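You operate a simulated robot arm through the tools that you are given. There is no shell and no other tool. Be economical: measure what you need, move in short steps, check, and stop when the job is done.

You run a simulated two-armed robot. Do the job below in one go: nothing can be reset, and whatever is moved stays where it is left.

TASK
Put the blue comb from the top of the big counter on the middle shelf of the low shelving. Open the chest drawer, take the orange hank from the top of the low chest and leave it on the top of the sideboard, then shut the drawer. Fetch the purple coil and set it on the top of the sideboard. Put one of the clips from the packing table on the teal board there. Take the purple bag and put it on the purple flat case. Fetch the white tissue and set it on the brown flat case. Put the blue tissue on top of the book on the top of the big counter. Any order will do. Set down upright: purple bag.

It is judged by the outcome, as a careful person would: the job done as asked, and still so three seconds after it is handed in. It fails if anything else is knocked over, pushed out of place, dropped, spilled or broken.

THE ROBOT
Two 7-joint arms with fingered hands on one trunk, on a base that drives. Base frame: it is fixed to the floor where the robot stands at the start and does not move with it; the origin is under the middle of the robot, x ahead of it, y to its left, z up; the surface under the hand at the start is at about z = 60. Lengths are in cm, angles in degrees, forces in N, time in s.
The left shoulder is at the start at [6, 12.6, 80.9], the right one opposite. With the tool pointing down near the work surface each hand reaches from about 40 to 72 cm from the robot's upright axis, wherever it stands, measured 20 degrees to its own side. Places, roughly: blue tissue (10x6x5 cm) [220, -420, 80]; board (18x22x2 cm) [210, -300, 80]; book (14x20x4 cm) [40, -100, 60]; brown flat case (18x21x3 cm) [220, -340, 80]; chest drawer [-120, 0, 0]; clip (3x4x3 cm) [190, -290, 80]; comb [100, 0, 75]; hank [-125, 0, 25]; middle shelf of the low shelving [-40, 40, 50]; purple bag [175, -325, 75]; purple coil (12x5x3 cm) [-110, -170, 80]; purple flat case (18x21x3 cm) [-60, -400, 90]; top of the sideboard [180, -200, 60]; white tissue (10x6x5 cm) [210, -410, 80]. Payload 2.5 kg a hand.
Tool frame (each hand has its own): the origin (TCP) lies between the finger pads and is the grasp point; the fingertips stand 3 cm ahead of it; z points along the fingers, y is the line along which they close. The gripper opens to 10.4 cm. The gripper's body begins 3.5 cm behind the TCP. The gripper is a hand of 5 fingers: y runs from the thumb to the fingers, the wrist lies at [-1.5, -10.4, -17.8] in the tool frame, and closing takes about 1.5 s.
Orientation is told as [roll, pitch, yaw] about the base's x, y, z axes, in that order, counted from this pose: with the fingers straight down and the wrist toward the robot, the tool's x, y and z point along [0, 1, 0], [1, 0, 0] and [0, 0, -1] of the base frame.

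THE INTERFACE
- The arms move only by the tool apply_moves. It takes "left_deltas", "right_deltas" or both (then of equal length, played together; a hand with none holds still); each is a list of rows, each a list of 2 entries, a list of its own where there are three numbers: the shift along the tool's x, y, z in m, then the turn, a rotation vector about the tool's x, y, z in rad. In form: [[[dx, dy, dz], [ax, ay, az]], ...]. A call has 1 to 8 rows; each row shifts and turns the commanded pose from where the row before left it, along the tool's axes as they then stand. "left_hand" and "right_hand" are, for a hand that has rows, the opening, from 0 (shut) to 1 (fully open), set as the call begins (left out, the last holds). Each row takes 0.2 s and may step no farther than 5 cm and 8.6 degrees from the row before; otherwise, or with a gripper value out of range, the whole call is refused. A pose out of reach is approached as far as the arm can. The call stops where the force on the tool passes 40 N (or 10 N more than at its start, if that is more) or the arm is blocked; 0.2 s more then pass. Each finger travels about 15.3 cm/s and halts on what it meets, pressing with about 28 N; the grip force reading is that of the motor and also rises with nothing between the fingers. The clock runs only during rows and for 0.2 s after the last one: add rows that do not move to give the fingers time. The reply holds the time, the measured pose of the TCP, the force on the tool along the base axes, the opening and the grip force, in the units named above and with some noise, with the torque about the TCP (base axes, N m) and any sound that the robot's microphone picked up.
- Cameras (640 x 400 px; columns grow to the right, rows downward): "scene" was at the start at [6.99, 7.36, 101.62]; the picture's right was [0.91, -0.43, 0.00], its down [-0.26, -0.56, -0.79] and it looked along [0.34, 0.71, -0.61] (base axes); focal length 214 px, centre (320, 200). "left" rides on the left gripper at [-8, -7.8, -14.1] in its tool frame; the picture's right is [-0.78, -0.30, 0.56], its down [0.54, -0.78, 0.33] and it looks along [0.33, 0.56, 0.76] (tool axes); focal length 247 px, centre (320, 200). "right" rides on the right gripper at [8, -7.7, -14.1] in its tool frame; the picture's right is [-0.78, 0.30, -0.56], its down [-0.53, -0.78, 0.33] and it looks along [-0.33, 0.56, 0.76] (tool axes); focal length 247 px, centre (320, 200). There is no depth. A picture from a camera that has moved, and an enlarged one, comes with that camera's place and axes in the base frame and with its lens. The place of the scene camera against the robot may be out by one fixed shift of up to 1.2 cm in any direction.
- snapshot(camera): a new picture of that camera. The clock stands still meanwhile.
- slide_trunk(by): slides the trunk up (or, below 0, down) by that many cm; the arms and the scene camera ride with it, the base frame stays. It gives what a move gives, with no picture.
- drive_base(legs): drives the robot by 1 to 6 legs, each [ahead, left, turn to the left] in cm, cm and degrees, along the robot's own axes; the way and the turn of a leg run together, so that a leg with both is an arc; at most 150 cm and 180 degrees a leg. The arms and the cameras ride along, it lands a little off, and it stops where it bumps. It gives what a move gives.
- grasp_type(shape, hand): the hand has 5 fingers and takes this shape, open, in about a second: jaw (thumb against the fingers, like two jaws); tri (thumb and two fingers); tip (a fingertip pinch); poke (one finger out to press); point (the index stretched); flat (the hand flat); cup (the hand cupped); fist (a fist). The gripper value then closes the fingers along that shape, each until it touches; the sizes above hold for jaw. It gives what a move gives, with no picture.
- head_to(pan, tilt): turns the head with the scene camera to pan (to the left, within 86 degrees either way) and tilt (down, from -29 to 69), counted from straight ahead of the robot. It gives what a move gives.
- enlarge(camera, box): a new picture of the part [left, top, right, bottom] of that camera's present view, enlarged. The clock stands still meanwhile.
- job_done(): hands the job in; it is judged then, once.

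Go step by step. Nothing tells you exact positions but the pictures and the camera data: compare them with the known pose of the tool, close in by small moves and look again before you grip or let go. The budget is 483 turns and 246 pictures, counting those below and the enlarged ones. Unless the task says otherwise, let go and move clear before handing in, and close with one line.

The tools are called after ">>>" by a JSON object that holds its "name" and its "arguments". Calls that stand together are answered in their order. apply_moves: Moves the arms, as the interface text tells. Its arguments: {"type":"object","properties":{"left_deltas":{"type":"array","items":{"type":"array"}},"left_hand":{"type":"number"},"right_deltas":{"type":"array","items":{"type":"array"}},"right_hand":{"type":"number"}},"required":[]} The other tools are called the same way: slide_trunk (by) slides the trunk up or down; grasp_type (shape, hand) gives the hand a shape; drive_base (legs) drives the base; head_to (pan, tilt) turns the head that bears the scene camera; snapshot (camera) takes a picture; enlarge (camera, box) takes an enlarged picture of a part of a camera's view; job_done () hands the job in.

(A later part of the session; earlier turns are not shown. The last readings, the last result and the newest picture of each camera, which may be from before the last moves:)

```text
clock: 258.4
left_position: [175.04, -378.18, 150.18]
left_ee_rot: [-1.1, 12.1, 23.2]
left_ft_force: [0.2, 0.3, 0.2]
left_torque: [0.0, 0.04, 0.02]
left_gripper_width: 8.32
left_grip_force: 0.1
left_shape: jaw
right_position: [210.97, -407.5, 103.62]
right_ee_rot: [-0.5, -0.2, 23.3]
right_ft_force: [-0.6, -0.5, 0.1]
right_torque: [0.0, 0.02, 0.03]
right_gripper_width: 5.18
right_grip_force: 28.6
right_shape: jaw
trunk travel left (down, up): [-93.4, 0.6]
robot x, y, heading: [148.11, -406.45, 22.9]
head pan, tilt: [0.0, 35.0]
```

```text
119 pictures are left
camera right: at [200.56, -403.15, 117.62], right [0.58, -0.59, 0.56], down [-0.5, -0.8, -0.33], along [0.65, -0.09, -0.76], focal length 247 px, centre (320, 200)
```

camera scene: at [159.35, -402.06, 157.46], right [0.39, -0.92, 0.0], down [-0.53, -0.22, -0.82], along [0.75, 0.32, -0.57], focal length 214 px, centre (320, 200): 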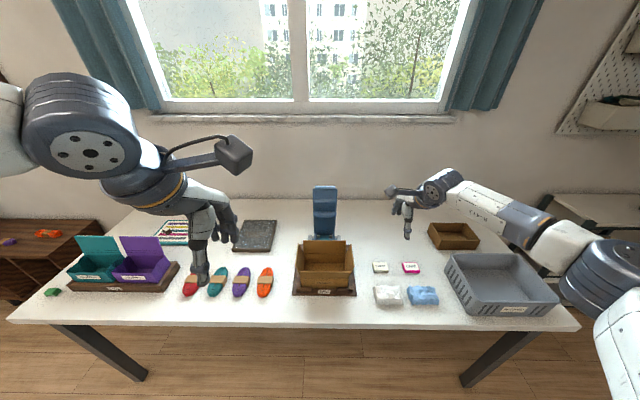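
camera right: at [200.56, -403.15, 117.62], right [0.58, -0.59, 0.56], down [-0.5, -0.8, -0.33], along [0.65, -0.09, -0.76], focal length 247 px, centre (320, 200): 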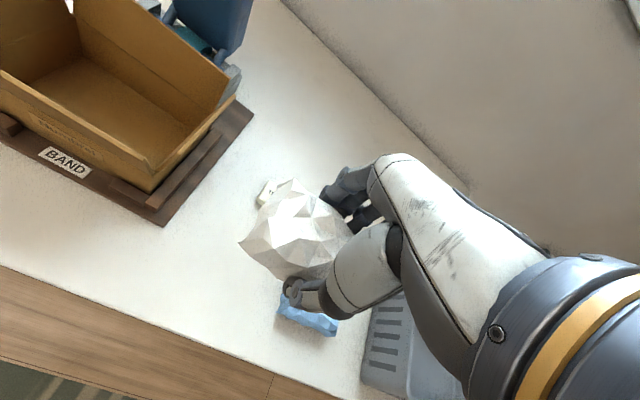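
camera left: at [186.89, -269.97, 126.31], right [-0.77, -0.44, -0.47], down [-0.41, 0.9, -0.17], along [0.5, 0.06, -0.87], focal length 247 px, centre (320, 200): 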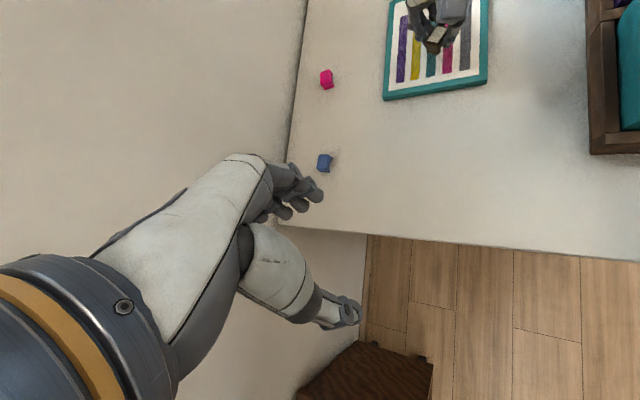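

White tissue held. Raise the arm, back off, shift left and approach the brown case.

>>> {"name": "apply_moves", "arguments": {"right_deltas": [[[0, 0, -0.05], [0, 0, 0]], [[0, 0, -0.05], [0, 0, 0]], [[0, 0, -0.05], [0, 0, 0]]]}}

>>> {"name": "drive_base", "arguments": {"legs": [[-10, 0, 0], [0, 47, 0], [34, 0, 0]]}}

>>> {"name": "snapshot", "arguments": {"camera": "right"}}

>>> {"name": "head_to", "arguments": {"pan": -10, "tilt": 50}}

>>> {"name": "snapshot", "arguments": {"camera": "scene"}}

```text
clock: 259.2
left_position: [174.98, -378.2, 150.27]
left_ee_rot: [-1.1, 12.0, 23.2]
left_ft_force: [-0.6, -0.1, 0.0]
left_torque: [0.01, 0.04, -0.04]
left_gripper_width: 8.3
left_grip_force: 0.1
left_shape: jaw
right_position: [210.64, -407.59, 118.87]
right_ee_rot: [-0.4, -0.2, 23.4]
right_ft_force: [-0.5, 0.1, 0.2]
right_torque: [-0.01, 0.02, -0.04]
right_gripper_width: 5.16
right_grip_force: 28.3
right_shape: jaw
trunk travel left (down, up): [-93.4, 0.6]
robot x, y, heading: [148.13, -406.48, 22.9]
head pan, tilt: [0.0, 35.0]
```

```text
clock: 264.6
left_position: [179.85, -326.24, 150.37]
left_ee_rot: [-1.1, 12.1, 23.1]
left_ft_force: [-0.4, 0.0, 0.3]
left_torque: [0.0, 0.02, -0.03]
left_gripper_width: 8.29
left_grip_force: 0.1
left_shape: jaw
right_position: [215.63, -355.82, 118.79]
right_ee_rot: [-0.4, -0.4, 23.3]
right_ft_force: [0.5, 0.2, 0.4]
right_torque: [0.0, 0.02, -0.03]
right_gripper_width: 5.17
right_grip_force: 28.7
right_shape: jaw
trunk travel left (down, up): [-93.4, 0.6]
robot x, y, heading: [153.03, -354.5, 22.8]
head pan, tilt: [0.0, 35.0]
```

```text
118 pictures are left
camera right: at [205.23, -351.44, 132.75], right [0.57, -0.59, 0.56], down [-0.5, -0.8, -0.33], along [0.65, -0.09, -0.76], focal length 247 px, centre (320, 200)
```

right: 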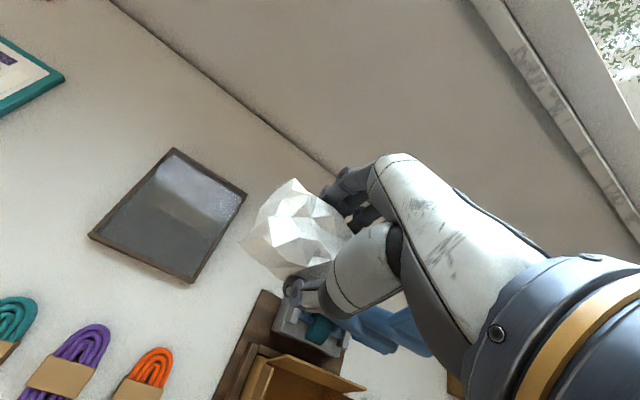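

```text
clock: 265.3
left_position: [179.89, -326.17, 150.26]
left_ee_rot: [-1.0, 12.0, 23.2]
left_ft_force: [0.0, -0.7, -0.3]
left_torque: [0.03, 0.02, 0.05]
left_gripper_width: 8.31
left_grip_force: 0.0
left_shape: jaw
right_position: [215.69, -355.84, 118.7]
right_ee_rot: [-0.4, -0.1, 23.2]
right_ft_force: [0.6, -0.9, 0.4]
right_torque: [0.0, 0.03, 0.0]
right_gripper_width: 5.16
right_grip_force: 28.5
right_shape: jaw
trunk travel left (down, up): [-93.4, 0.6]
robot x, y, heading: [152.98, -354.91, 22.9]
head pan, tilt: [-10.0, 50.0]
```

```text
117 pictures are left
camera scene: at [163.54, -351.83, 172.89], right [0.22, -0.98, 0.0], down [-0.75, -0.17, -0.64], along [0.63, 0.14, -0.77], focal length 214 px, centre (320, 200)
```

scene: 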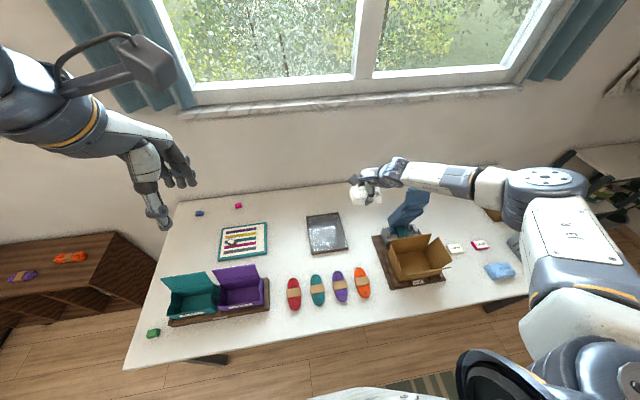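

Move over the brown case and lower.

>>> {"name": "apply_moves", "arguments": {"right_deltas": [[[0.04, 0.023, 0], [0, 0, 0]], [[0.04, 0.023, 0], [0, 0, 0]], [[0.039, 0.023, 0], [0, 0, 0]]]}}

>>> {"name": "slide_trunk", "arguments": {"by": -22}}

>>> {"name": "snapshot", "arguments": {"camera": "right"}}

>>> {"name": "snapshot", "arguments": {"camera": "scene"}}

```text
clock: 266.1
left_position: [179.84, -326.03, 150.33]
left_ee_rot: [-1.1, 12.0, 23.0]
left_ft_force: [-0.2, -0.1, -0.2]
left_torque: [-0.01, -0.02, -0.03]
left_gripper_width: 8.28
left_grip_force: 0.0
left_shape: jaw
right_position: [217.23, -342.03, 118.69]
right_ee_rot: [-0.5, -0.2, 23.2]
right_ft_force: [-0.5, 0.2, -1.2]
right_torque: [0.0, -0.03, 0.03]
right_gripper_width: 5.15
right_grip_force: 27.7
right_shape: jaw
trunk travel left (down, up): [-93.4, 0.6]
robot x, y, heading: [152.95, -354.51, 22.9]
head pan, tilt: [-10.0, 50.0]
```

```text
clock: 268.4
left_position: [179.82, -326.2, 128.29]
left_ee_rot: [-1.0, 12.1, 23.1]
left_ft_force: [-0.2, -0.2, -0.1]
left_torque: [0.01, 0.0, 0.01]
left_gripper_width: 8.32
left_grip_force: 0.1
left_shape: jaw
right_position: [217.27, -342.28, 96.69]
right_ee_rot: [-0.5, -0.2, 23.1]
right_ft_force: [0.7, -0.6, 0.1]
right_torque: [-0.01, -0.03, 0.04]
right_gripper_width: 5.18
right_grip_force: 27.8
right_shape: jaw
trunk travel left (down, up): [-71.4, 22.6]
robot x, y, heading: [153.35, -354.6, 22.7]
head pan, tilt: [-10.0, 50.0]
```

```text
116 pictures are left
camera right: at [206.96, -337.85, 110.72], right [0.57, -0.59, 0.56], down [-0.5, -0.8, -0.33], along [0.65, -0.09, -0.76], focal length 247 px, centre (320, 200)
```

right: 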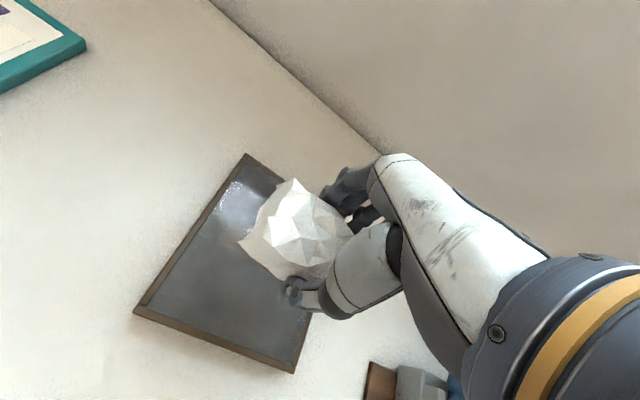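

```text
115 pictures are left
camera scene: at [163.51, -351.85, 150.89], right [0.22, -0.98, 0.0], down [-0.75, -0.17, -0.64], along [0.63, 0.14, -0.77], focal length 214 px, centre (320, 200)
```

scene: 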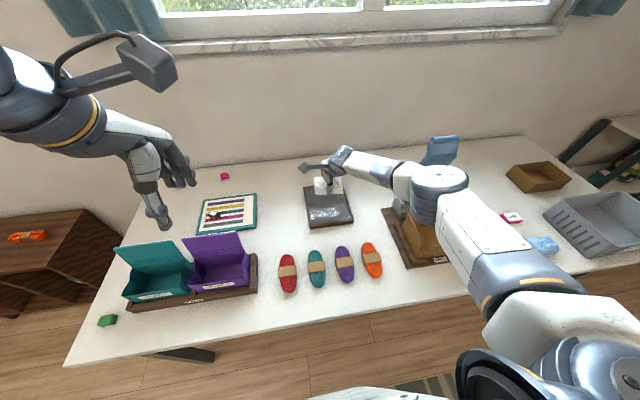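

Well centred. Lower onto the case.

>>> {"name": "apply_moves", "arguments": {"right_deltas": [[[0, 0, 0.04], [0, 0, 0]], [[0, 0, 0.04], [0, 0, 0]], [[0, 0, 0.01], [0, 0, 0]]]}}

>>> {"name": "snapshot", "arguments": {"camera": "right"}}

```text
clock: 269.2
left_position: [179.83, -326.18, 128.39]
left_ee_rot: [-1.0, 12.1, 23.2]
left_ft_force: [-0.3, -0.7, 0.0]
left_torque: [0.01, 0.04, 0.03]
left_gripper_width: 8.29
left_grip_force: 0.1
left_shape: jaw
right_position: [216.5, -342.35, 89.7]
right_ee_rot: [-0.4, -0.1, 23.3]
right_ft_force: [0.8, 0.9, 0.2]
right_torque: [0.01, 0.01, 0.0]
right_gripper_width: 5.19
right_grip_force: 27.9
right_shape: jaw
right hand out of reach, approached as far as the arm can: row 2, 3
trunk travel left (down, up): [-71.4, 22.6]
robot x, y, heading: [152.93, -354.66, 23.0]
head pan, tilt: [-10.0, 50.0]
```

```text
114 pictures are left
camera right: at [206.24, -338.05, 103.66], right [0.57, -0.59, 0.56], down [-0.5, -0.8, -0.33], along [0.65, -0.09, -0.76], focal length 247 px, centre (320, 200)
```

right: 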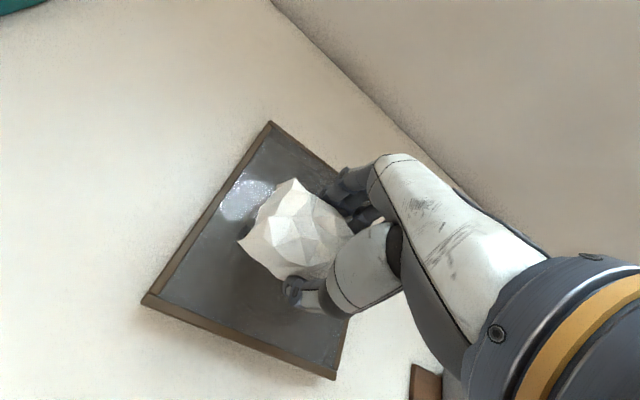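

>>> {"name": "slide_trunk", "arguments": {"by": -2.5}}

>>> {"name": "slide_trunk", "arguments": {"by": -0.7}}

```text
clock: 270.0
left_position: [179.82, -326.23, 125.7]
left_ee_rot: [-1.0, 12.0, 23.1]
left_ft_force: [0.4, 0.8, 0.1]
left_torque: [-0.04, -0.01, 0.03]
left_gripper_width: 8.3
left_grip_force: 0.1
left_shape: jaw
right_position: [216.55, -342.27, 87.32]
right_ee_rot: [-0.4, -0.3, 23.2]
right_ft_force: [0.7, 0.1, -0.3]
right_torque: [0.01, 0.0, 0.02]
right_gripper_width: 5.13
right_grip_force: 27.9
right_shape: jaw
trunk travel left (down, up): [-68.9, 25.1]
robot x, y, heading: [152.91, -354.54, 22.7]
head pan, tilt: [-10.0, 50.0]
```

```text
clock: 270.5
left_position: [179.83, -326.11, 125.04]
left_ee_rot: [-1.0, 12.1, 23.0]
left_ft_force: [-0.4, 1.0, -0.8]
left_torque: [0.01, 0.0, -0.01]
left_gripper_width: 8.32
left_grip_force: 0.0
left_shape: jaw
right_position: [216.57, -342.4, 86.56]
right_ee_rot: [-0.4, -0.2, 23.2]
right_ft_force: [0.7, -1.1, -0.4]
right_torque: [0.02, 0.03, -0.01]
right_gripper_width: 5.15
right_grip_force: 27.9
right_shape: jaw
trunk travel left (down, up): [-68.2, 25.8]
robot x, y, heading: [152.7, -354.72, 22.7]
head pan, tilt: [-10.0, 50.0]
```

>>> {"name": "slide_trunk", "arguments": {"by": -0.6}}

>>> {"name": "slide_trunk", "arguments": {"by": -0.5}}

>>> {"name": "snapshot", "arguments": {"camera": "right"}}

```text
clock: 271.1
left_position: [179.89, -326.13, 124.55]
left_ee_rot: [-1.0, 12.0, 23.3]
left_ft_force: [0.2, -0.5, 0.3]
left_torque: [0.04, 0.02, 0.0]
left_gripper_width: 8.29
left_grip_force: 0.1
left_shape: jaw
right_position: [216.53, -342.35, 86.02]
right_ee_rot: [-0.5, -0.3, 23.2]
right_ft_force: [-0.6, 0.1, 4.2]
right_torque: [-0.06, 0.06, 0.0]
right_gripper_width: 5.17
right_grip_force: 27.7
right_shape: jaw
trunk travel left (down, up): [-67.6, 26.4]
robot x, y, heading: [152.76, -354.35, 22.9]
head pan, tilt: [-10.0, 50.0]
```

```text
clock: 271.6
left_position: [179.57, -326.27, 124.11]
left_ee_rot: [-1.1, 11.9, 23.1]
left_ft_force: [-0.2, -0.1, 0.0]
left_torque: [0.04, 0.0, -0.02]
left_gripper_width: 8.28
left_grip_force: 0.0
left_shape: jaw
right_position: [216.64, -342.29, 85.8]
right_ee_rot: [-0.3, -0.7, 23.2]
right_ft_force: [-2.2, -2.8, 20.8]
right_torque: [-0.15, 0.15, -0.02]
right_gripper_width: 5.19
right_grip_force: 28.8
right_shape: jaw
trunk travel left (down, up): [-67.1, 26.9]
robot x, y, heading: [153.06, -354.96, 22.5]
head pan, tilt: [-10.0, 50.0]
```

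```text
113 pictures are left
camera right: at [206.2, -338.04, 99.78], right [0.57, -0.6, 0.56], down [-0.5, -0.8, -0.34], along [0.65, -0.09, -0.75], focal length 247 px, centre (320, 200)
```

right: 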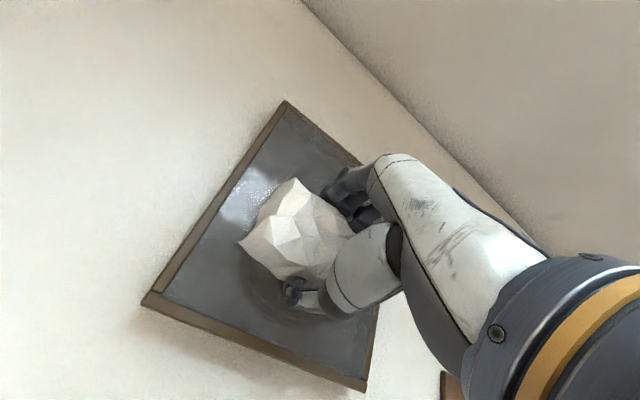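

Resting on the case. Release and lift.

>>> {"name": "apply_moves", "arguments": {"right_deltas": [[[0, 0, -0.003], [0, 0, 0]], [[0, 0, 0], [0, 0, 0]], [[0, 0, 0], [0, 0, 0]], [[0, 0, 0], [0, 0, 0]]], "right_hand": 0.9}}

>>> {"name": "slide_trunk", "arguments": {"by": 22}}

>>> {"name": "snapshot", "arguments": {"camera": "right"}}

```text
clock: 272.6
left_position: [179.79, -326.23, 124.03]
left_ee_rot: [-1.0, 12.0, 23.1]
left_ft_force: [0.0, 0.4, -0.3]
left_torque: [0.0, 0.0, -0.02]
left_gripper_width: 8.28
left_grip_force: 0.1
left_shape: jaw
right_position: [216.5, -342.44, 85.74]
right_ee_rot: [-0.5, -0.2, 23.2]
right_ft_force: [-0.5, 0.2, 0.4]
right_torque: [0.05, -0.04, 0.02]
right_gripper_width: 9.34
right_grip_force: 0.1
right_shape: jaw
trunk travel left (down, up): [-67.1, 26.9]
robot x, y, heading: [152.53, -354.66, 22.4]
head pan, tilt: [-10.0, 50.0]
```

```text
clock: 274.9
left_position: [179.84, -326.18, 146.01]
left_ee_rot: [-1.0, 12.1, 23.1]
left_ft_force: [1.2, -0.2, -0.7]
left_torque: [0.0, 0.02, 0.01]
left_gripper_width: 8.32
left_grip_force: 0.1
left_shape: jaw
right_position: [216.55, -342.37, 107.65]
right_ee_rot: [-0.4, -0.2, 23.2]
right_ft_force: [0.8, -0.6, 0.6]
right_torque: [0.02, -0.01, -0.04]
right_gripper_width: 9.37
right_grip_force: 0.1
right_shape: jaw
trunk travel left (down, up): [-89.1, 4.9]
robot x, y, heading: [153.08, -354.65, 22.7]
head pan, tilt: [-10.0, 50.0]
```

```text
112 pictures are left
camera right: at [206.23, -338.06, 121.68], right [0.57, -0.59, 0.56], down [-0.5, -0.8, -0.33], along [0.65, -0.09, -0.76], focal length 247 px, centre (320, 200)
```

right: 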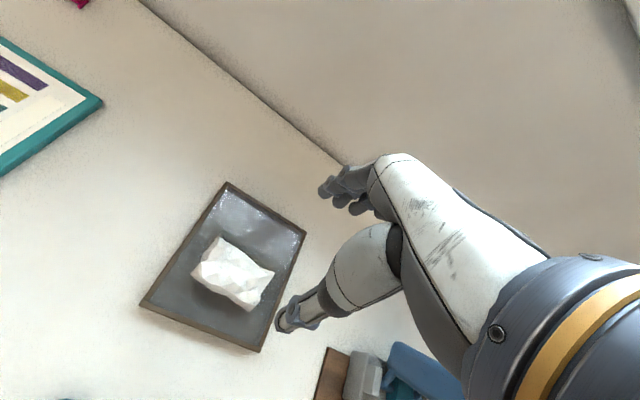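

White tissue is on the brown case. Next the blue tissue with the right hand: back off and shift right.

>>> {"name": "drive_base", "arguments": {"legs": [[-25, 0, 0], [0, -60, 0]]}}

>>> {"name": "snapshot", "arguments": {"camera": "right"}}

```text
clock: 279.7
left_position: [180.38, -390.71, 146.01]
left_ee_rot: [-1.0, 12.1, 22.9]
left_ft_force: [0.5, 0.4, -0.3]
left_torque: [-0.04, -0.02, 0.0]
left_gripper_width: 8.29
left_grip_force: 0.0
left_shape: jaw
right_position: [216.86, -406.94, 107.75]
right_ee_rot: [-0.4, -0.2, 23.1]
right_ft_force: [-0.8, 0.9, 0.2]
right_torque: [-0.01, 0.01, 0.02]
right_gripper_width: 9.35
right_grip_force: 0.1
right_shape: jaw
trunk travel left (down, up): [-89.1, 4.9]
robot x, y, heading: [153.1, -418.86, 22.5]
head pan, tilt: [-10.0, 50.0]
```

```text
111 pictures are left
camera right: at [206.6, -402.55, 121.69], right [0.57, -0.6, 0.56], down [-0.5, -0.8, -0.33], along [0.65, -0.09, -0.76], focal length 247 px, centre (320, 200)
```

right: 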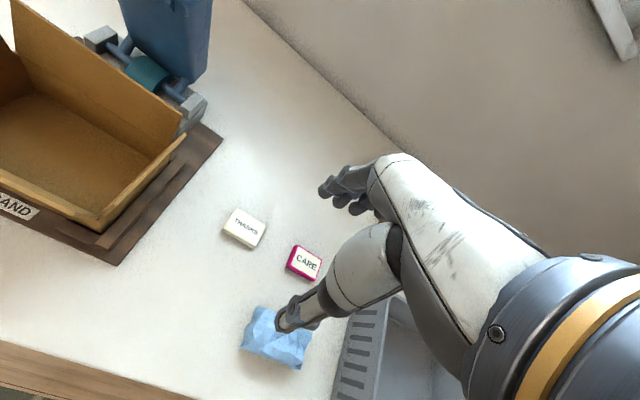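

>>> {"name": "apply_moves", "arguments": {"right_deltas": [[[-0.035, -0.018, 0], [0, 0, 0]], [[-0.035, -0.018, 0], [0, 0, 0]], [[-0.034, -0.013, 0], [0, 0, 0]], [[0, 0, 0.04], [0, 0, 0]], [[0, 0, 0.03], [0, 0, 0]]]}}

>>> {"name": "snapshot", "arguments": {"camera": "right"}}

```text
clock: 280.9
left_position: [180.23, -390.68, 145.93]
left_ee_rot: [-1.0, 12.0, 22.9]
left_ft_force: [-0.2, 0.9, -0.7]
left_torque: [0.03, 0.02, 0.01]
left_gripper_width: 8.27
left_grip_force: 0.1
left_shape: jaw
right_position: [216.57, -418.37, 100.69]
right_ee_rot: [-0.3, -0.2, 23.1]
right_ft_force: [0.8, 0.2, -0.1]
right_torque: [0.02, -0.01, 0.02]
right_gripper_width: 9.35
right_grip_force: 0.1
right_shape: jaw
trunk travel left (down, up): [-89.1, 4.9]
robot x, y, heading: [153.39, -419.07, 22.5]
head pan, tilt: [-10.0, 50.0]
```

```text
110 pictures are left
camera right: at [206.24, -413.94, 114.66], right [0.57, -0.6, 0.56], down [-0.5, -0.8, -0.33], along [0.65, -0.09, -0.76], focal length 247 px, centre (320, 200)
```

right: 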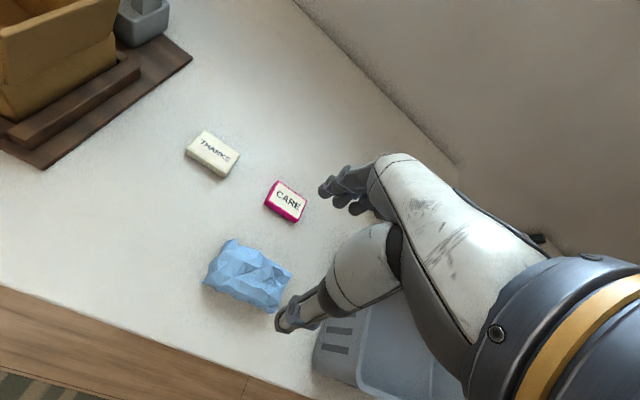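

>>> {"name": "apply_moves", "arguments": {"right_deltas": [[[-0.003, -0.005, 0], [0, 0, 0]], [[0, 0, 0], [0, 0, 0]]]}}

>>> {"name": "slide_trunk", "arguments": {"by": -12}}

>>> {"name": "snapshot", "arguments": {"camera": "right"}}

```text
clock: 281.5
left_position: [180.2, -390.62, 146.01]
left_ee_rot: [-1.0, 12.0, 23.0]
left_ft_force: [-0.7, -0.3, 0.2]
left_torque: [0.0, 0.0, -0.01]
left_gripper_width: 8.28
left_grip_force: 0.0
left_shape: jaw
right_position: [216.21, -418.8, 100.74]
right_ee_rot: [-0.4, -0.3, 23.0]
right_ft_force: [0.0, 0.3, 0.6]
right_torque: [0.0, 0.0, -0.01]
right_gripper_width: 9.32
right_grip_force: 0.1
right_shape: jaw
trunk travel left (down, up): [-89.1, 4.9]
robot x, y, heading: [153.25, -419.01, 22.7]
head pan, tilt: [-10.0, 50.0]
```

```text
clock: 283.0
left_position: [180.3, -390.72, 134.04]
left_ee_rot: [-1.0, 12.2, 23.0]
left_ft_force: [0.5, 0.7, -0.9]
left_torque: [0.0, 0.01, 0.03]
left_gripper_width: 8.3
left_grip_force: 0.0
left_shape: jaw
right_position: [216.24, -418.83, 88.68]
right_ee_rot: [-0.4, -0.3, 23.0]
right_ft_force: [0.0, -0.4, -0.9]
right_torque: [-0.01, -0.04, -0.03]
right_gripper_width: 9.37
right_grip_force: 0.0
right_shape: jaw
trunk travel left (down, up): [-77.1, 16.9]
robot x, y, heading: [153.4, -418.94, 22.5]
head pan, tilt: [-10.0, 50.0]
```

```text
109 pictures are left
camera right: at [205.91, -414.49, 102.68], right [0.57, -0.6, 0.56], down [-0.5, -0.8, -0.33], along [0.65, -0.09, -0.76], focal length 247 px, centre (320, 200)
```

right: 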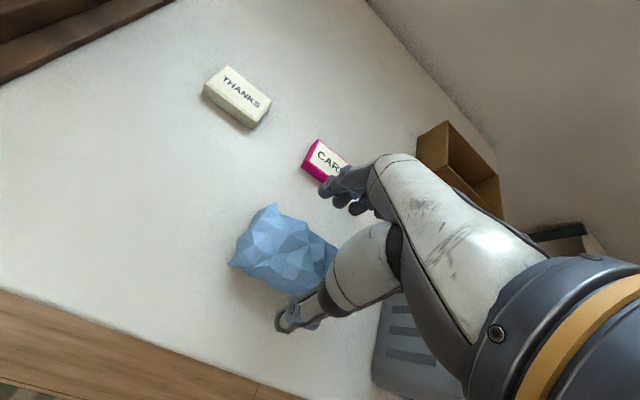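

>>> {"name": "slide_trunk", "arguments": {"by": -5}}

>>> {"name": "apply_moves", "arguments": {"right_deltas": [[[0, 0, 0], [0, 0, 0]], [[0, 0, 0], [0, 0, 0]], [[0, 0, 0], [0, 0, 0]], [[0, 0, 0], [0, 0, 0]], [[0, 0, 0], [0, 0, 0]], [[0, 0, 0], [0, 0, 0]]], "right_hand": 0}}

>>> {"name": "slide_trunk", "arguments": {"by": 20}}

>>> {"name": "snapshot", "arguments": {"camera": "right"}}

```text
clock: 283.9
left_position: [180.31, -390.47, 128.99]
left_ee_rot: [-1.0, 12.0, 23.1]
left_ft_force: [0.1, -0.3, 0.2]
left_torque: [0.01, -0.03, 0.01]
left_gripper_width: 8.33
left_grip_force: 0.1
left_shape: jaw
right_position: [216.29, -418.88, 83.68]
right_ee_rot: [-0.4, -0.3, 23.1]
right_ft_force: [0.0, -0.7, 0.3]
right_torque: [-0.01, 0.01, -0.01]
right_gripper_width: 9.32
right_grip_force: 0.0
right_shape: jaw
trunk travel left (down, up): [-72.1, 21.9]
robot x, y, heading: [153.43, -419.0, 22.7]
head pan, tilt: [-10.0, 50.0]
```

```text
clock: 285.3
left_position: [180.23, -390.65, 129.04]
left_ee_rot: [-1.0, 12.1, 23.0]
left_ft_force: [0.3, -0.1, -0.1]
left_torque: [0.03, 0.01, -0.01]
left_gripper_width: 8.27
left_grip_force: 0.1
left_shape: jaw
right_position: [216.25, -418.8, 83.63]
right_ee_rot: [-0.5, -0.2, 23.1]
right_ft_force: [0.4, 0.2, -0.4]
right_torque: [-0.04, 0.01, 0.02]
right_gripper_width: 5.18
right_grip_force: 28.1
right_shape: jaw
trunk travel left (down, up): [-72.1, 21.9]
robot x, y, heading: [153.55, -419.61, 22.7]
head pan, tilt: [-10.0, 50.0]
```

```text
clock: 287.5
left_position: [180.34, -390.7, 148.91]
left_ee_rot: [-1.0, 12.1, 23.1]
left_ft_force: [0.1, -0.1, -0.2]
left_torque: [0.01, 0.01, -0.01]
left_gripper_width: 8.27
left_grip_force: 0.0
left_shape: jaw
right_position: [216.23, -418.87, 103.73]
right_ee_rot: [-0.4, -0.2, 23.2]
right_ft_force: [0.2, 0.0, -0.3]
right_torque: [-0.03, 0.01, 0.02]
right_gripper_width: 5.2
right_grip_force: 27.8
right_shape: jaw
trunk travel left (down, up): [-92.1, 1.9]
robot x, y, heading: [153.46, -419.21, 22.7]
head pan, tilt: [-10.0, 50.0]
```

```text
108 pictures are left
camera right: at [205.92, -414.48, 117.67], right [0.57, -0.6, 0.56], down [-0.5, -0.8, -0.33], along [0.65, -0.09, -0.76], focal length 247 px, centre (320, 200)
```

right: 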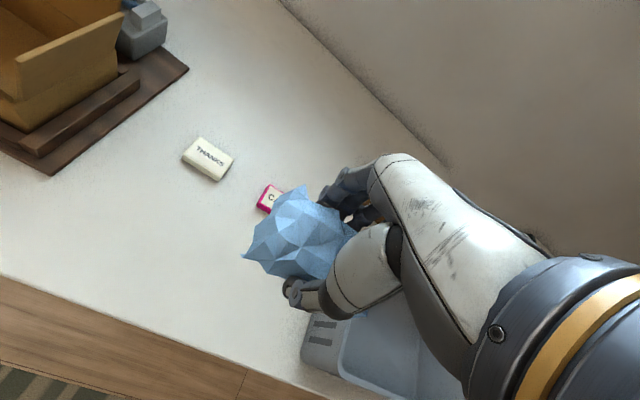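

Blue tissue held. Raise the right arm, straighten the left hand, and go to the purple bag.

>>> {"name": "apply_moves", "arguments": {"right_deltas": [[[0, 0, -0.05], [0, 0, 0]], [[0, 0, -0.05], [0, 0, 0]], [[0, 0, -0.05], [0, 0, 0]], [[0, -0.03, 0], [0, 0, 0]], [[0, -0.03, 0], [0, 0, 0]]], "left_deltas": [[[0, 0.02, 0], [-0.105, 0.009, 0]], [[0, 0.02, 0], [-0.105, 0.009, 0]], [[0, 0.05, 0], [0, 0, 0]], [[0, 0.05, 0], [0, 0, 0]], [[0, 0.05, 0], [0, 0, 0]]], "left_hand": 0.5}}

>>> {"name": "drive_base", "arguments": {"legs": [[0, 68, 0], [10, 0, 0]]}}

>>> {"name": "snapshot", "arguments": {"camera": "left"}}

>>> {"name": "head_to", "arguments": {"pan": 5, "tilt": 50}}

>>> {"name": "snapshot", "arguments": {"camera": "scene"}}

```text
clock: 288.7
left_position: [197.68, -382.97, 148.47]
left_ee_rot: [0.1, 0.1, 22.9]
left_ft_force: [0.1, 0.3, 0.4]
left_torque: [-0.01, 0.01, -0.02]
left_gripper_width: 5.23
left_grip_force: 0.0
left_shape: jaw
right_position: [210.57, -421.02, 118.91]
right_ee_rot: [-0.3, -0.2, 23.1]
right_ft_force: [-0.5, 0.0, -0.8]
right_torque: [0.01, -0.02, -0.02]
right_gripper_width: 5.18
right_grip_force: 27.8
right_shape: jaw
trunk travel left (down, up): [-92.1, 1.9]
robot x, y, heading: [153.02, -419.21, 22.5]
head pan, tilt: [-10.0, 50.0]
```

```text
clock: 293.2
left_position: [180.79, -317.16, 148.56]
left_ee_rot: [0.0, -0.1, 23.2]
left_ft_force: [-0.1, 0.3, -0.2]
left_torque: [0.01, 0.02, 0.01]
left_gripper_width: 5.22
left_grip_force: 0.1
left_shape: jaw
right_position: [194.02, -355.13, 118.89]
right_ee_rot: [-0.5, -0.2, 23.2]
right_ft_force: [0.6, 0.6, -0.7]
right_torque: [0.0, 0.02, -0.01]
right_gripper_width: 5.17
right_grip_force: 27.5
right_shape: jaw
trunk travel left (down, up): [-92.1, 1.9]
robot x, y, heading: [136.7, -352.87, 22.8]
head pan, tilt: [-10.0, 50.0]
```

```text
107 pictures are left
camera left: at [176.82, -327.78, 162.64], right [0.03, -0.83, -0.56], down [-0.92, 0.19, -0.33], along [0.38, 0.53, -0.76], focal length 247 px, centre (320, 200)
```

left: 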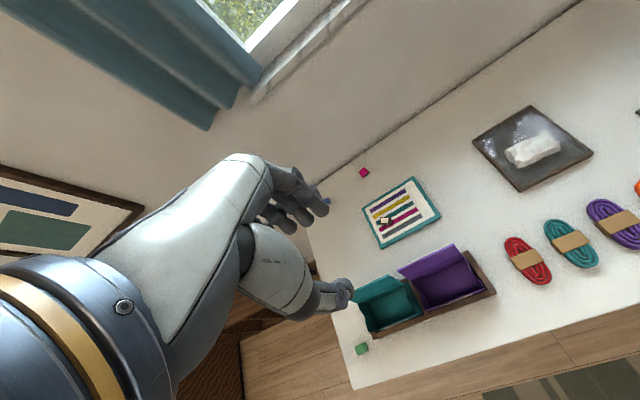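

```text
clock: 293.9
left_position: [180.99, -317.19, 148.42]
left_ee_rot: [0.2, 0.1, 23.2]
left_ft_force: [0.3, 0.2, 0.8]
left_torque: [0.03, 0.0, 0.0]
left_gripper_width: 5.25
left_grip_force: 0.1
left_shape: jaw
right_position: [194.09, -355.04, 118.87]
right_ee_rot: [-0.2, -0.2, 23.2]
right_ft_force: [0.5, -0.3, 0.7]
right_torque: [0.01, 0.05, -0.01]
right_gripper_width: 5.15
right_grip_force: 27.4
right_shape: jaw
trunk travel left (down, up): [-92.1, 1.9]
robot x, y, heading: [136.68, -352.75, 22.7]
head pan, tilt: [5.0, 50.0]
```

```text
106 pictures are left
camera scene: at [146.57, -348.53, 171.59], right [0.46, -0.89, 0.0], down [-0.68, -0.36, -0.64], along [0.57, 0.3, -0.77], focal length 214 px, centre (320, 200)
```

scene: 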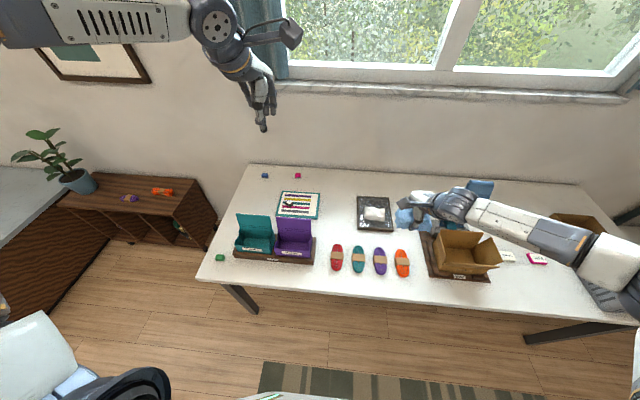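

Flap centre confirmed at (187.4,−314.9), top z≈99. Raise the right arm so the trunk can lower, and put the left hand over the flap.

>>> {"name": "apply_moves", "arguments": {"right_deltas": [[[0, 0, -0.05], [0, 0, 0]], [[0, 0, -0.05], [0, 0, 0]], [[0, 0, -0.05], [0, 0, 0]], [[0, 0, -0.05], [0, 0, 0]], [[0, 0, -0.05], [0, 0, 0]], [[0, 0, -0.05], [0, 0, 0]], [[0, 0, -0.05], [0, 0, 0]]], "left_deltas": [[[0, 0.035, 0], [0, 0, 0]], [[-0.004, 0.033, 0], [0, 0, 0]], [[0, 0, 0], [0, 0, 0]], [[0, 0, 0], [0, 0, 0]], [[0, 0, 0], [0, 0, 0]], [[0, 0, 0], [0, 0, 0]], [[0, 0, 0], [0, 0, 0]]]}}

>>> {"name": "slide_trunk", "arguments": {"by": -38}}

>>> {"name": "snapshot", "arguments": {"camera": "left"}}

>>> {"name": "snapshot", "arguments": {"camera": "scene"}}

```text
clock: 295.5
left_position: [185.58, -314.6, 148.27]
left_ee_rot: [0.0, -0.1, 23.1]
left_ft_force: [0.6, 0.2, -0.5]
left_torque: [0.0, 0.03, -0.03]
left_gripper_width: 5.23
left_grip_force: 0.0
left_shape: jaw
left hand out of reach, approached as far as the arm can: row 2
right_position: [193.76, -354.74, 153.92]
right_ee_rot: [-0.3, -0.1, 23.2]
right_ft_force: [0.3, -0.1, 0.0]
right_torque: [0.02, -0.03, -0.02]
right_gripper_width: 5.12
right_grip_force: 28.4
right_shape: jaw
trunk travel left (down, up): [-92.1, 1.9]
robot x, y, heading: [136.94, -353.11, 22.8]
head pan, tilt: [5.0, 50.0]
```

```text
clock: 299.2
left_position: [185.74, -314.75, 110.29]
left_ee_rot: [-0.1, -0.1, 23.1]
left_ft_force: [0.5, 0.4, 0.1]
left_torque: [0.02, -0.01, -0.01]
left_gripper_width: 5.22
left_grip_force: 0.0
left_shape: jaw
right_position: [193.84, -354.85, 115.84]
right_ee_rot: [-0.4, -0.2, 23.2]
right_ft_force: [0.1, 0.1, -0.2]
right_torque: [-0.02, -0.03, -0.02]
right_gripper_width: 5.15
right_grip_force: 27.9
right_shape: jaw
trunk travel left (down, up): [-54.1, 39.9]
robot x, y, heading: [136.67, -353.45, 22.6]
head pan, tilt: [5.0, 50.0]
```

```text
105 pictures are left
camera left: at [181.62, -325.23, 124.39], right [0.03, -0.83, -0.56], down [-0.92, 0.19, -0.33], along [0.38, 0.53, -0.76], focal length 247 px, centre (320, 200)
```

left: 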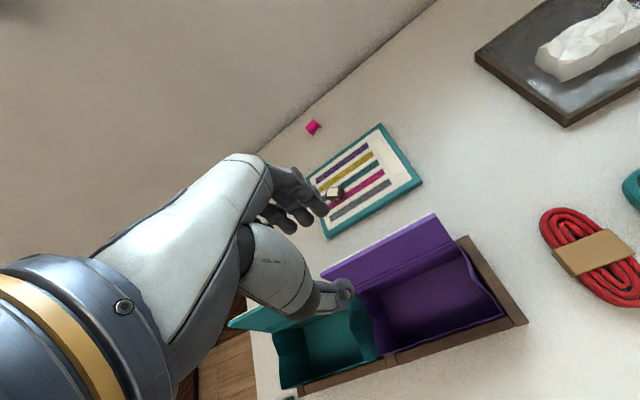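

```text
104 pictures are left
camera scene: at [146.55, -348.52, 133.59], right [0.47, -0.89, 0.0], down [-0.68, -0.36, -0.64], along [0.57, 0.3, -0.77], focal length 214 px, centre (320, 200)
```

scene: 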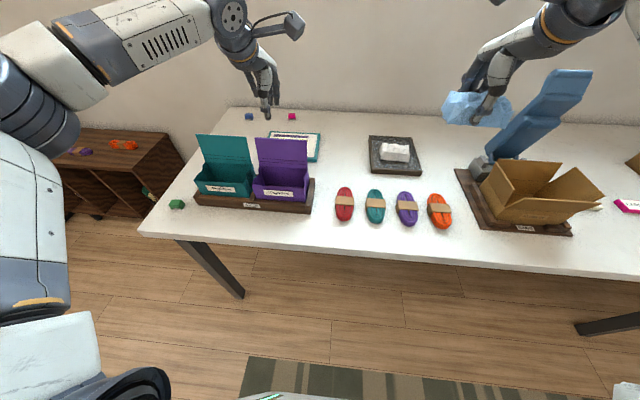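

The flap leans back ~20°. Tilt the left hand to match, widen slightly, and lower over it.

>>> {"name": "apply_moves", "arguments": {"left_deltas": [[[0, 0.008, 0], [0.14, 0, 0]], [[0, 0, 0], [0.14, 0, 0]], [[0, 0, 0], [0, 0, 0]]], "left_hand": 0.65}}

>>> {"name": "slide_trunk", "arguments": {"by": -7}}

>>> {"name": "snapshot", "arguments": {"camera": "left"}}

>>> {"name": "enlarge", "arguments": {"camera": "scene", "box": [160, 40, 360, 165]}}

```text
clock: 300.0
left_position: [181.01, -314.01, 109.06]
left_ee_rot: [-0.1, 16.0, 23.0]
left_ft_force: [-0.7, 0.2, 0.4]
left_torque: [0.01, 0.0, 0.01]
left_gripper_width: 6.73
left_grip_force: 0.1
left_shape: jaw
left hand out of reach, approached as far as the arm can: row 1, 2
right_position: [193.89, -354.85, 115.84]
right_ee_rot: [-0.4, -0.2, 23.2]
right_ft_force: [0.4, -0.6, -0.1]
right_torque: [0.01, 0.01, -0.03]
right_gripper_width: 5.14
right_grip_force: 27.9
right_shape: jaw
trunk travel left (down, up): [-54.1, 39.9]
robot x, y, heading: [137.26, -353.14, 23.0]
head pan, tilt: [5.0, 50.0]
```

```text
clock: 301.1
left_position: [180.96, -313.98, 102.21]
left_ee_rot: [0.0, 15.9, 23.1]
left_ft_force: [-0.4, 0.3, 0.0]
left_torque: [-0.03, -0.03, -0.05]
left_gripper_width: 6.71
left_grip_force: 0.0
left_shape: jaw
right_position: [193.84, -354.81, 108.84]
right_ee_rot: [-0.5, -0.2, 23.2]
right_ft_force: [-0.2, -0.3, -0.5]
right_torque: [-0.01, -0.01, 0.0]
right_gripper_width: 5.14
right_grip_force: 28.6
right_shape: jaw
trunk travel left (down, up): [-47.1, 46.9]
robot x, y, heading: [137.04, -353.33, 23.1]
head pan, tilt: [5.0, 50.0]
```

```text
103 pictures are left
camera left: at [180.69, -322.82, 117.85], right [-0.1, -0.89, -0.45], down [-0.98, 0.16, -0.11], along [0.17, 0.44, -0.88], focal length 247 px, centre (320, 200)
```

left: 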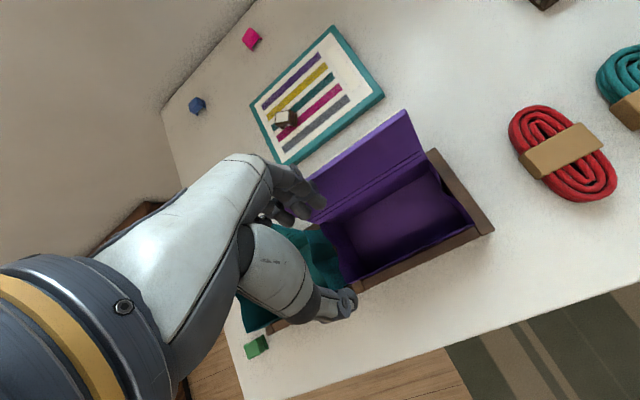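

```text
3.20 times, centred on (260, 102) of scene
camera zoom: at [146.55, -348.52, 126.59], right [0.47, -0.89, 0.0], down [-0.68, -0.36, -0.64], along [0.57, 0.3, -0.77], focal length 686 px, centre (512, 512)
```

zoom: 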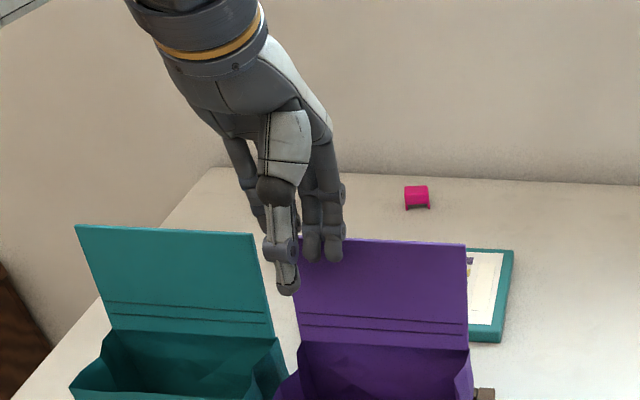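

>>> {"name": "slide_trunk", "arguments": {"by": 5}}

>>> {"name": "drive_base", "arguments": {"legs": [[5, -3.5, 0]]}}

>>> {"name": "snapshot", "arguments": {"camera": "left"}}

>>> {"name": "enlarge", "arguments": {"camera": "scene", "box": [160, 40, 360, 165]}}

```text
clock: 302.0
left_position: [180.89, -313.95, 107.13]
left_ee_rot: [0.0, 16.0, 23.1]
left_ft_force: [0.6, -0.4, 0.1]
left_torque: [-0.02, -0.01, 0.04]
left_gripper_width: 6.74
left_grip_force: 0.2
left_shape: jaw
right_position: [193.9, -354.86, 113.82]
right_ee_rot: [-0.5, -0.2, 23.1]
right_ft_force: [0.1, -0.5, -0.9]
right_torque: [0.02, -0.03, 0.03]
right_gripper_width: 5.12
right_grip_force: 28.5
right_shape: jaw
trunk travel left (down, up): [-52.1, 41.9]
robot x, y, heading: [136.86, -353.0, 22.9]
head pan, tilt: [5.0, 50.0]
```

```text
clock: 303.0
left_position: [186.9, -315.34, 107.09]
left_ee_rot: [0.1, 15.9, 23.0]
left_ft_force: [-0.4, 0.1, -0.1]
left_torque: [0.03, 0.0, -0.01]
left_gripper_width: 6.73
left_grip_force: 0.1
left_shape: jaw
right_position: [199.83, -356.17, 113.79]
right_ee_rot: [-0.2, -0.1, 23.3]
right_ft_force: [0.4, 0.2, 0.4]
right_torque: [-0.01, 0.02, 0.02]
right_gripper_width: 5.17
right_grip_force: 28.0
right_shape: jaw
trunk travel left (down, up): [-52.1, 41.9]
robot x, y, heading: [142.89, -354.51, 22.7]
head pan, tilt: [5.0, 50.0]
```

```text
101 pictures are left
camera left: at [186.75, -324.21, 122.82], right [-0.1, -0.89, -0.45], down [-0.98, 0.16, -0.11], along [0.17, 0.44, -0.88], focal length 247 px, centre (320, 200)
```

left: 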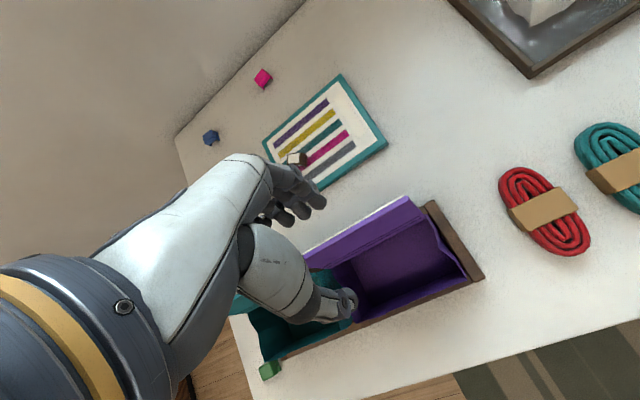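

```text
3.20 times, centred on (260, 102) of scene
camera zoom: at [152.61, -349.92, 131.58], right [0.47, -0.89, 0.0], down [-0.68, -0.36, -0.64], along [0.57, 0.3, -0.77], focal length 686 px, centre (512, 512)
```

zoom: 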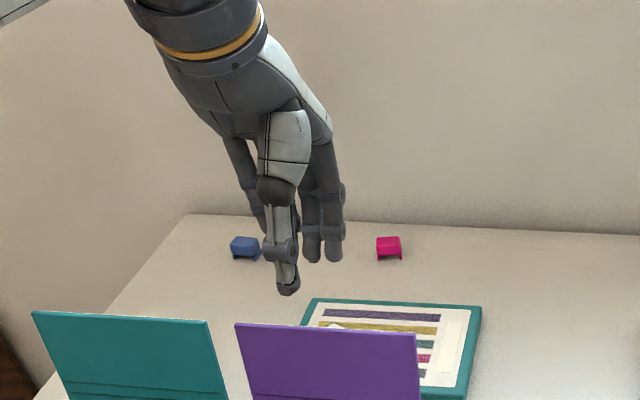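

Good alignment. Lower to pinch height.

>>> {"name": "slide_trunk", "arguments": {"by": -6}}

>>> {"name": "snapshot", "arguments": {"camera": "left"}}

>>> {"name": "slide_trunk", "arguments": {"by": -5}}

>>> {"name": "snapshot", "arguments": {"camera": "left"}}

```text
clock: 304.0
left_position: [186.99, -315.26, 101.1]
left_ee_rot: [0.1, 15.9, 23.2]
left_ft_force: [-0.4, -0.1, 0.0]
left_torque: [0.02, -0.01, 0.02]
left_gripper_width: 6.72
left_grip_force: 0.1
left_shape: jaw
right_position: [199.89, -356.21, 107.8]
right_ee_rot: [-0.3, -0.3, 23.2]
right_ft_force: [-1.2, -0.1, -0.4]
right_torque: [0.0, -0.03, 0.02]
right_gripper_width: 5.13
right_grip_force: 27.7
right_shape: jaw
trunk travel left (down, up): [-46.1, 47.9]
robot x, y, heading: [142.61, -355.01, 22.5]
head pan, tilt: [5.0, 50.0]
```

```text
99 pictures are left
camera left: at [186.68, -324.2, 116.86], right [-0.1, -0.89, -0.45], down [-0.98, 0.16, -0.11], along [0.17, 0.44, -0.88], focal length 247 px, centre (320, 200)
```

left: 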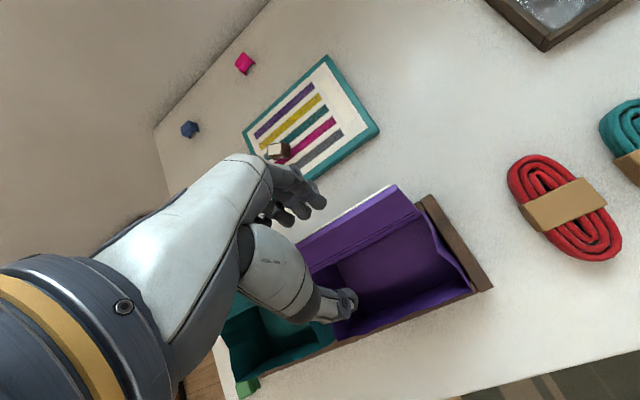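

```text
clock: 304.9
left_position: [186.97, -315.3, 96.16]
left_ee_rot: [0.0, 15.8, 23.1]
left_ft_force: [0.2, 0.3, 1.0]
left_torque: [-0.01, 0.02, 0.03]
left_gripper_width: 6.74
left_grip_force: 0.1
left_shape: jaw
right_position: [199.81, -356.3, 102.88]
right_ee_rot: [-0.4, -0.3, 23.2]
right_ft_force: [1.3, -0.5, -0.2]
right_torque: [-0.04, 0.01, -0.01]
right_gripper_width: 5.15
right_grip_force: 27.9
right_shape: jaw
trunk travel left (down, up): [-41.1, 52.9]
robot x, y, heading: [142.4, -354.64, 22.5]
head pan, tilt: [5.0, 50.0]
```

```text
98 pictures are left
camera left: at [186.68, -324.2, 111.85], right [-0.1, -0.89, -0.45], down [-0.98, 0.16, -0.11], along [0.17, 0.44, -0.88], focal length 247 px, centre (320, 200)
```

left: 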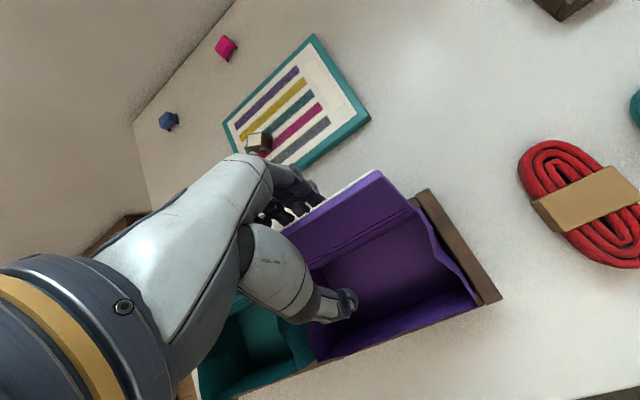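

Flap is between thumb and fingers. Close, then lift slowly.

>>> {"name": "apply_moves", "arguments": {"left_deltas": [[[0, 0, 0], [0, 0, 0]], [[0, 0, 0], [0, 0, 0]], [[0, 0, 0], [0, 0, 0]], [[0, 0, 0], [0, 0, 0]], [[0, 0, 0], [0, 0, 0]], [[0, 0, 0], [0, 0, 0]], [[0, 0, 0], [0, 0, 0]]], "left_hand": 0}}

>>> {"name": "snapshot", "arguments": {"camera": "left"}}

```text
clock: 306.5
left_position: [187.03, -315.24, 96.24]
left_ee_rot: [0.0, 15.9, 23.1]
left_ft_force: [0.0, 0.8, 0.0]
left_torque: [0.02, -0.05, -0.18]
left_gripper_width: 0.0
left_grip_force: 28.4
left_shape: jaw
right_position: [199.79, -356.15, 102.76]
right_ee_rot: [-0.4, -0.3, 23.3]
right_ft_force: [0.3, 0.2, 0.7]
right_torque: [-0.04, 0.01, -0.01]
right_gripper_width: 5.16
right_grip_force: 27.7
right_shape: jaw
trunk travel left (down, up): [-41.1, 52.9]
robot x, y, heading: [142.83, -354.9, 22.5]
head pan, tilt: [5.0, 50.0]
```

```text
97 pictures are left
camera left: at [186.69, -324.19, 111.85], right [-0.1, -0.89, -0.45], down [-0.98, 0.16, -0.11], along [0.17, 0.44, -0.88], focal length 247 px, centre (320, 200)
```

left: 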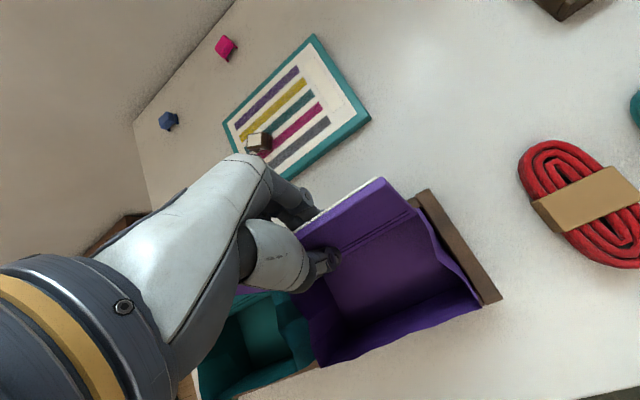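

>>> {"name": "slide_trunk", "arguments": {"by": 4}}

>>> {"name": "snapshot", "arguments": {"camera": "left"}}

>>> {"name": "enlarge", "arguments": {"camera": "scene", "box": [160, 40, 360, 240]}}

```text
clock: 307.3
left_position: [187.01, -315.32, 100.1]
left_ee_rot: [0.1, 15.9, 23.1]
left_ft_force: [0.0, 0.2, -0.5]
left_torque: [0.01, -0.01, 0.02]
left_gripper_width: 0.0
left_grip_force: 28.0
left_shape: jaw
right_position: [199.85, -356.25, 106.78]
right_ee_rot: [-0.4, -0.3, 23.2]
right_ft_force: [0.1, -0.4, 0.1]
right_torque: [-0.03, 0.01, 0.01]
right_gripper_width: 5.17
right_grip_force: 27.5
right_shape: jaw
trunk travel left (down, up): [-45.1, 48.9]
robot x, y, heading: [142.61, -354.49, 22.5]
head pan, tilt: [5.0, 50.0]
```

```text
96 pictures are left
camera left: at [186.7, -324.19, 115.85], right [-0.1, -0.89, -0.45], down [-0.98, 0.16, -0.11], along [0.17, 0.44, -0.88], focal length 247 px, centre (320, 200)
```

left: 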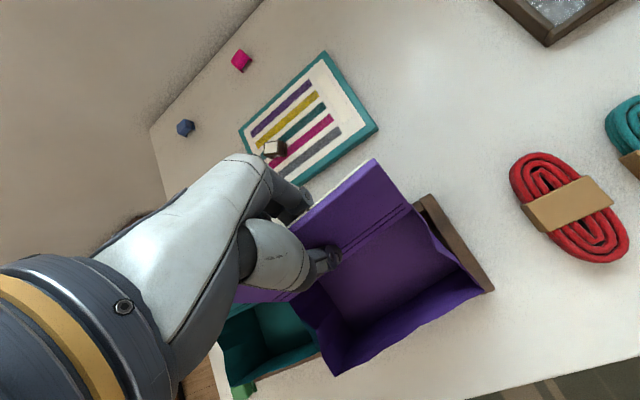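

```text
2.00 times, centred on (260, 140) of scene
camera zoom: at [152.56, -349.9, 124.59], right [0.47, -0.89, 0.0], down [-0.68, -0.36, -0.64], along [0.57, 0.3, -0.77], focal length 429 px, centre (440, 320)
```

zoom: 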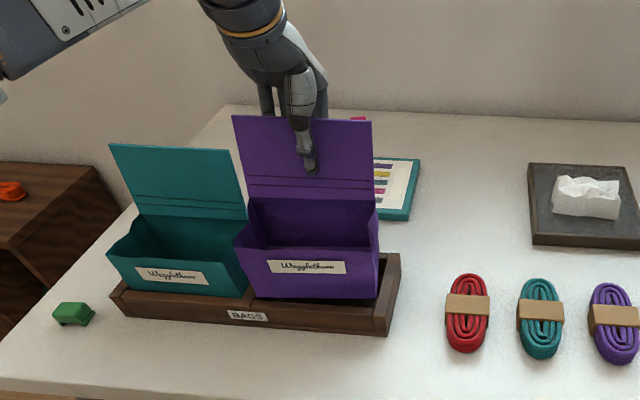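

Bag lifts cleanly and upright. Raise, back away and turn toward the white table with the purple case.

>>> {"name": "slide_trunk", "arguments": {"by": 22}}

>>> {"name": "drive_base", "arguments": {"legs": [[-70, 0, 0], [0, 0, 90], [0, 0, 60]]}}

>>> {"name": "head_to", "arguments": {"pan": 20, "tilt": 25}}

>>> {"name": "snapshot", "arguments": {"camera": "scene"}}

```text
clock: 309.7
left_position: [186.98, -315.38, 122.13]
left_ee_rot: [0.1, 15.9, 23.1]
left_ft_force: [0.7, 0.1, -1.0]
left_torque: [-0.04, -0.07, 0.01]
left_gripper_width: 0.0
left_grip_force: 28.4
left_shape: jaw
right_position: [199.79, -356.32, 128.83]
right_ee_rot: [-0.4, -0.2, 23.3]
right_ft_force: [-0.1, -0.9, -0.1]
right_torque: [0.02, -0.02, 0.02]
right_gripper_width: 5.15
right_grip_force: 27.9
right_shape: jaw
trunk travel left (down, up): [-67.1, 26.9]
robot x, y, heading: [142.51, -354.59, 22.5]
head pan, tilt: [5.0, 50.0]
```

```text
clock: 320.0
left_position: [19.61, -392.78, 122.13]
left_ee_rot: [0.0, 15.8, 172.4]
left_ft_force: [0.4, 1.1, -0.4]
left_torque: [0.01, 0.0, 0.01]
left_gripper_width: 0.02
left_grip_force: 27.3
left_shape: jaw
right_position: [29.59, -351.07, 128.69]
right_ee_rot: [-0.4, -0.3, 172.3]
right_ft_force: [-0.2, -0.5, 0.4]
right_torque: [0.02, -0.03, 0.01]
right_gripper_width: 5.09
right_grip_force: 27.9
right_shape: jaw
trunk travel left (down, up): [-67.1, 26.9]
robot x, y, heading: [77.99, -382.03, 171.8]
head pan, tilt: [5.0, 50.0]
```

```text
clock: 320.9
left_position: [19.66, -392.62, 122.2]
left_ee_rot: [-0.1, 15.9, 172.4]
left_ft_force: [-0.7, -0.1, -0.6]
left_torque: [0.0, 0.05, 0.01]
left_gripper_width: 0.0
left_grip_force: 28.4
left_shape: jaw
right_position: [29.6, -351.07, 128.89]
right_ee_rot: [-0.3, -0.1, 172.3]
right_ft_force: [-0.2, -0.3, 0.2]
right_torque: [-0.04, -0.01, 0.0]
right_gripper_width: 5.12
right_grip_force: 28.0
right_shape: jaw
trunk travel left (down, up): [-67.1, 26.9]
robot x, y, heading: [77.57, -381.46, 171.9]
head pan, tilt: [20.0, 25.0]
```

```text
94 pictures are left
camera scene: at [64.11, -383.51, 150.33], right [-0.21, 0.98, 0.0], down [0.41, 0.09, -0.91], along [-0.89, -0.19, -0.42], focal length 214 px, centre (320, 200)
```

scene: 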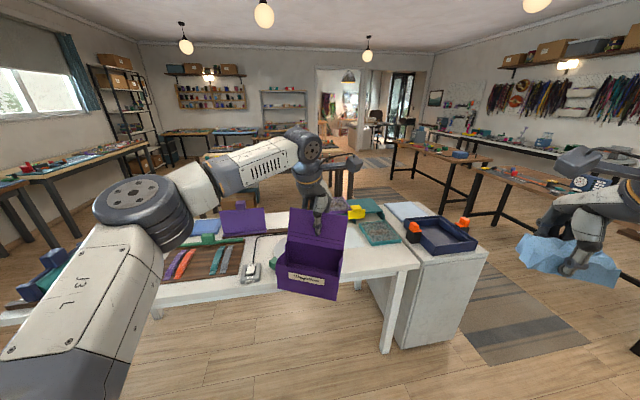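

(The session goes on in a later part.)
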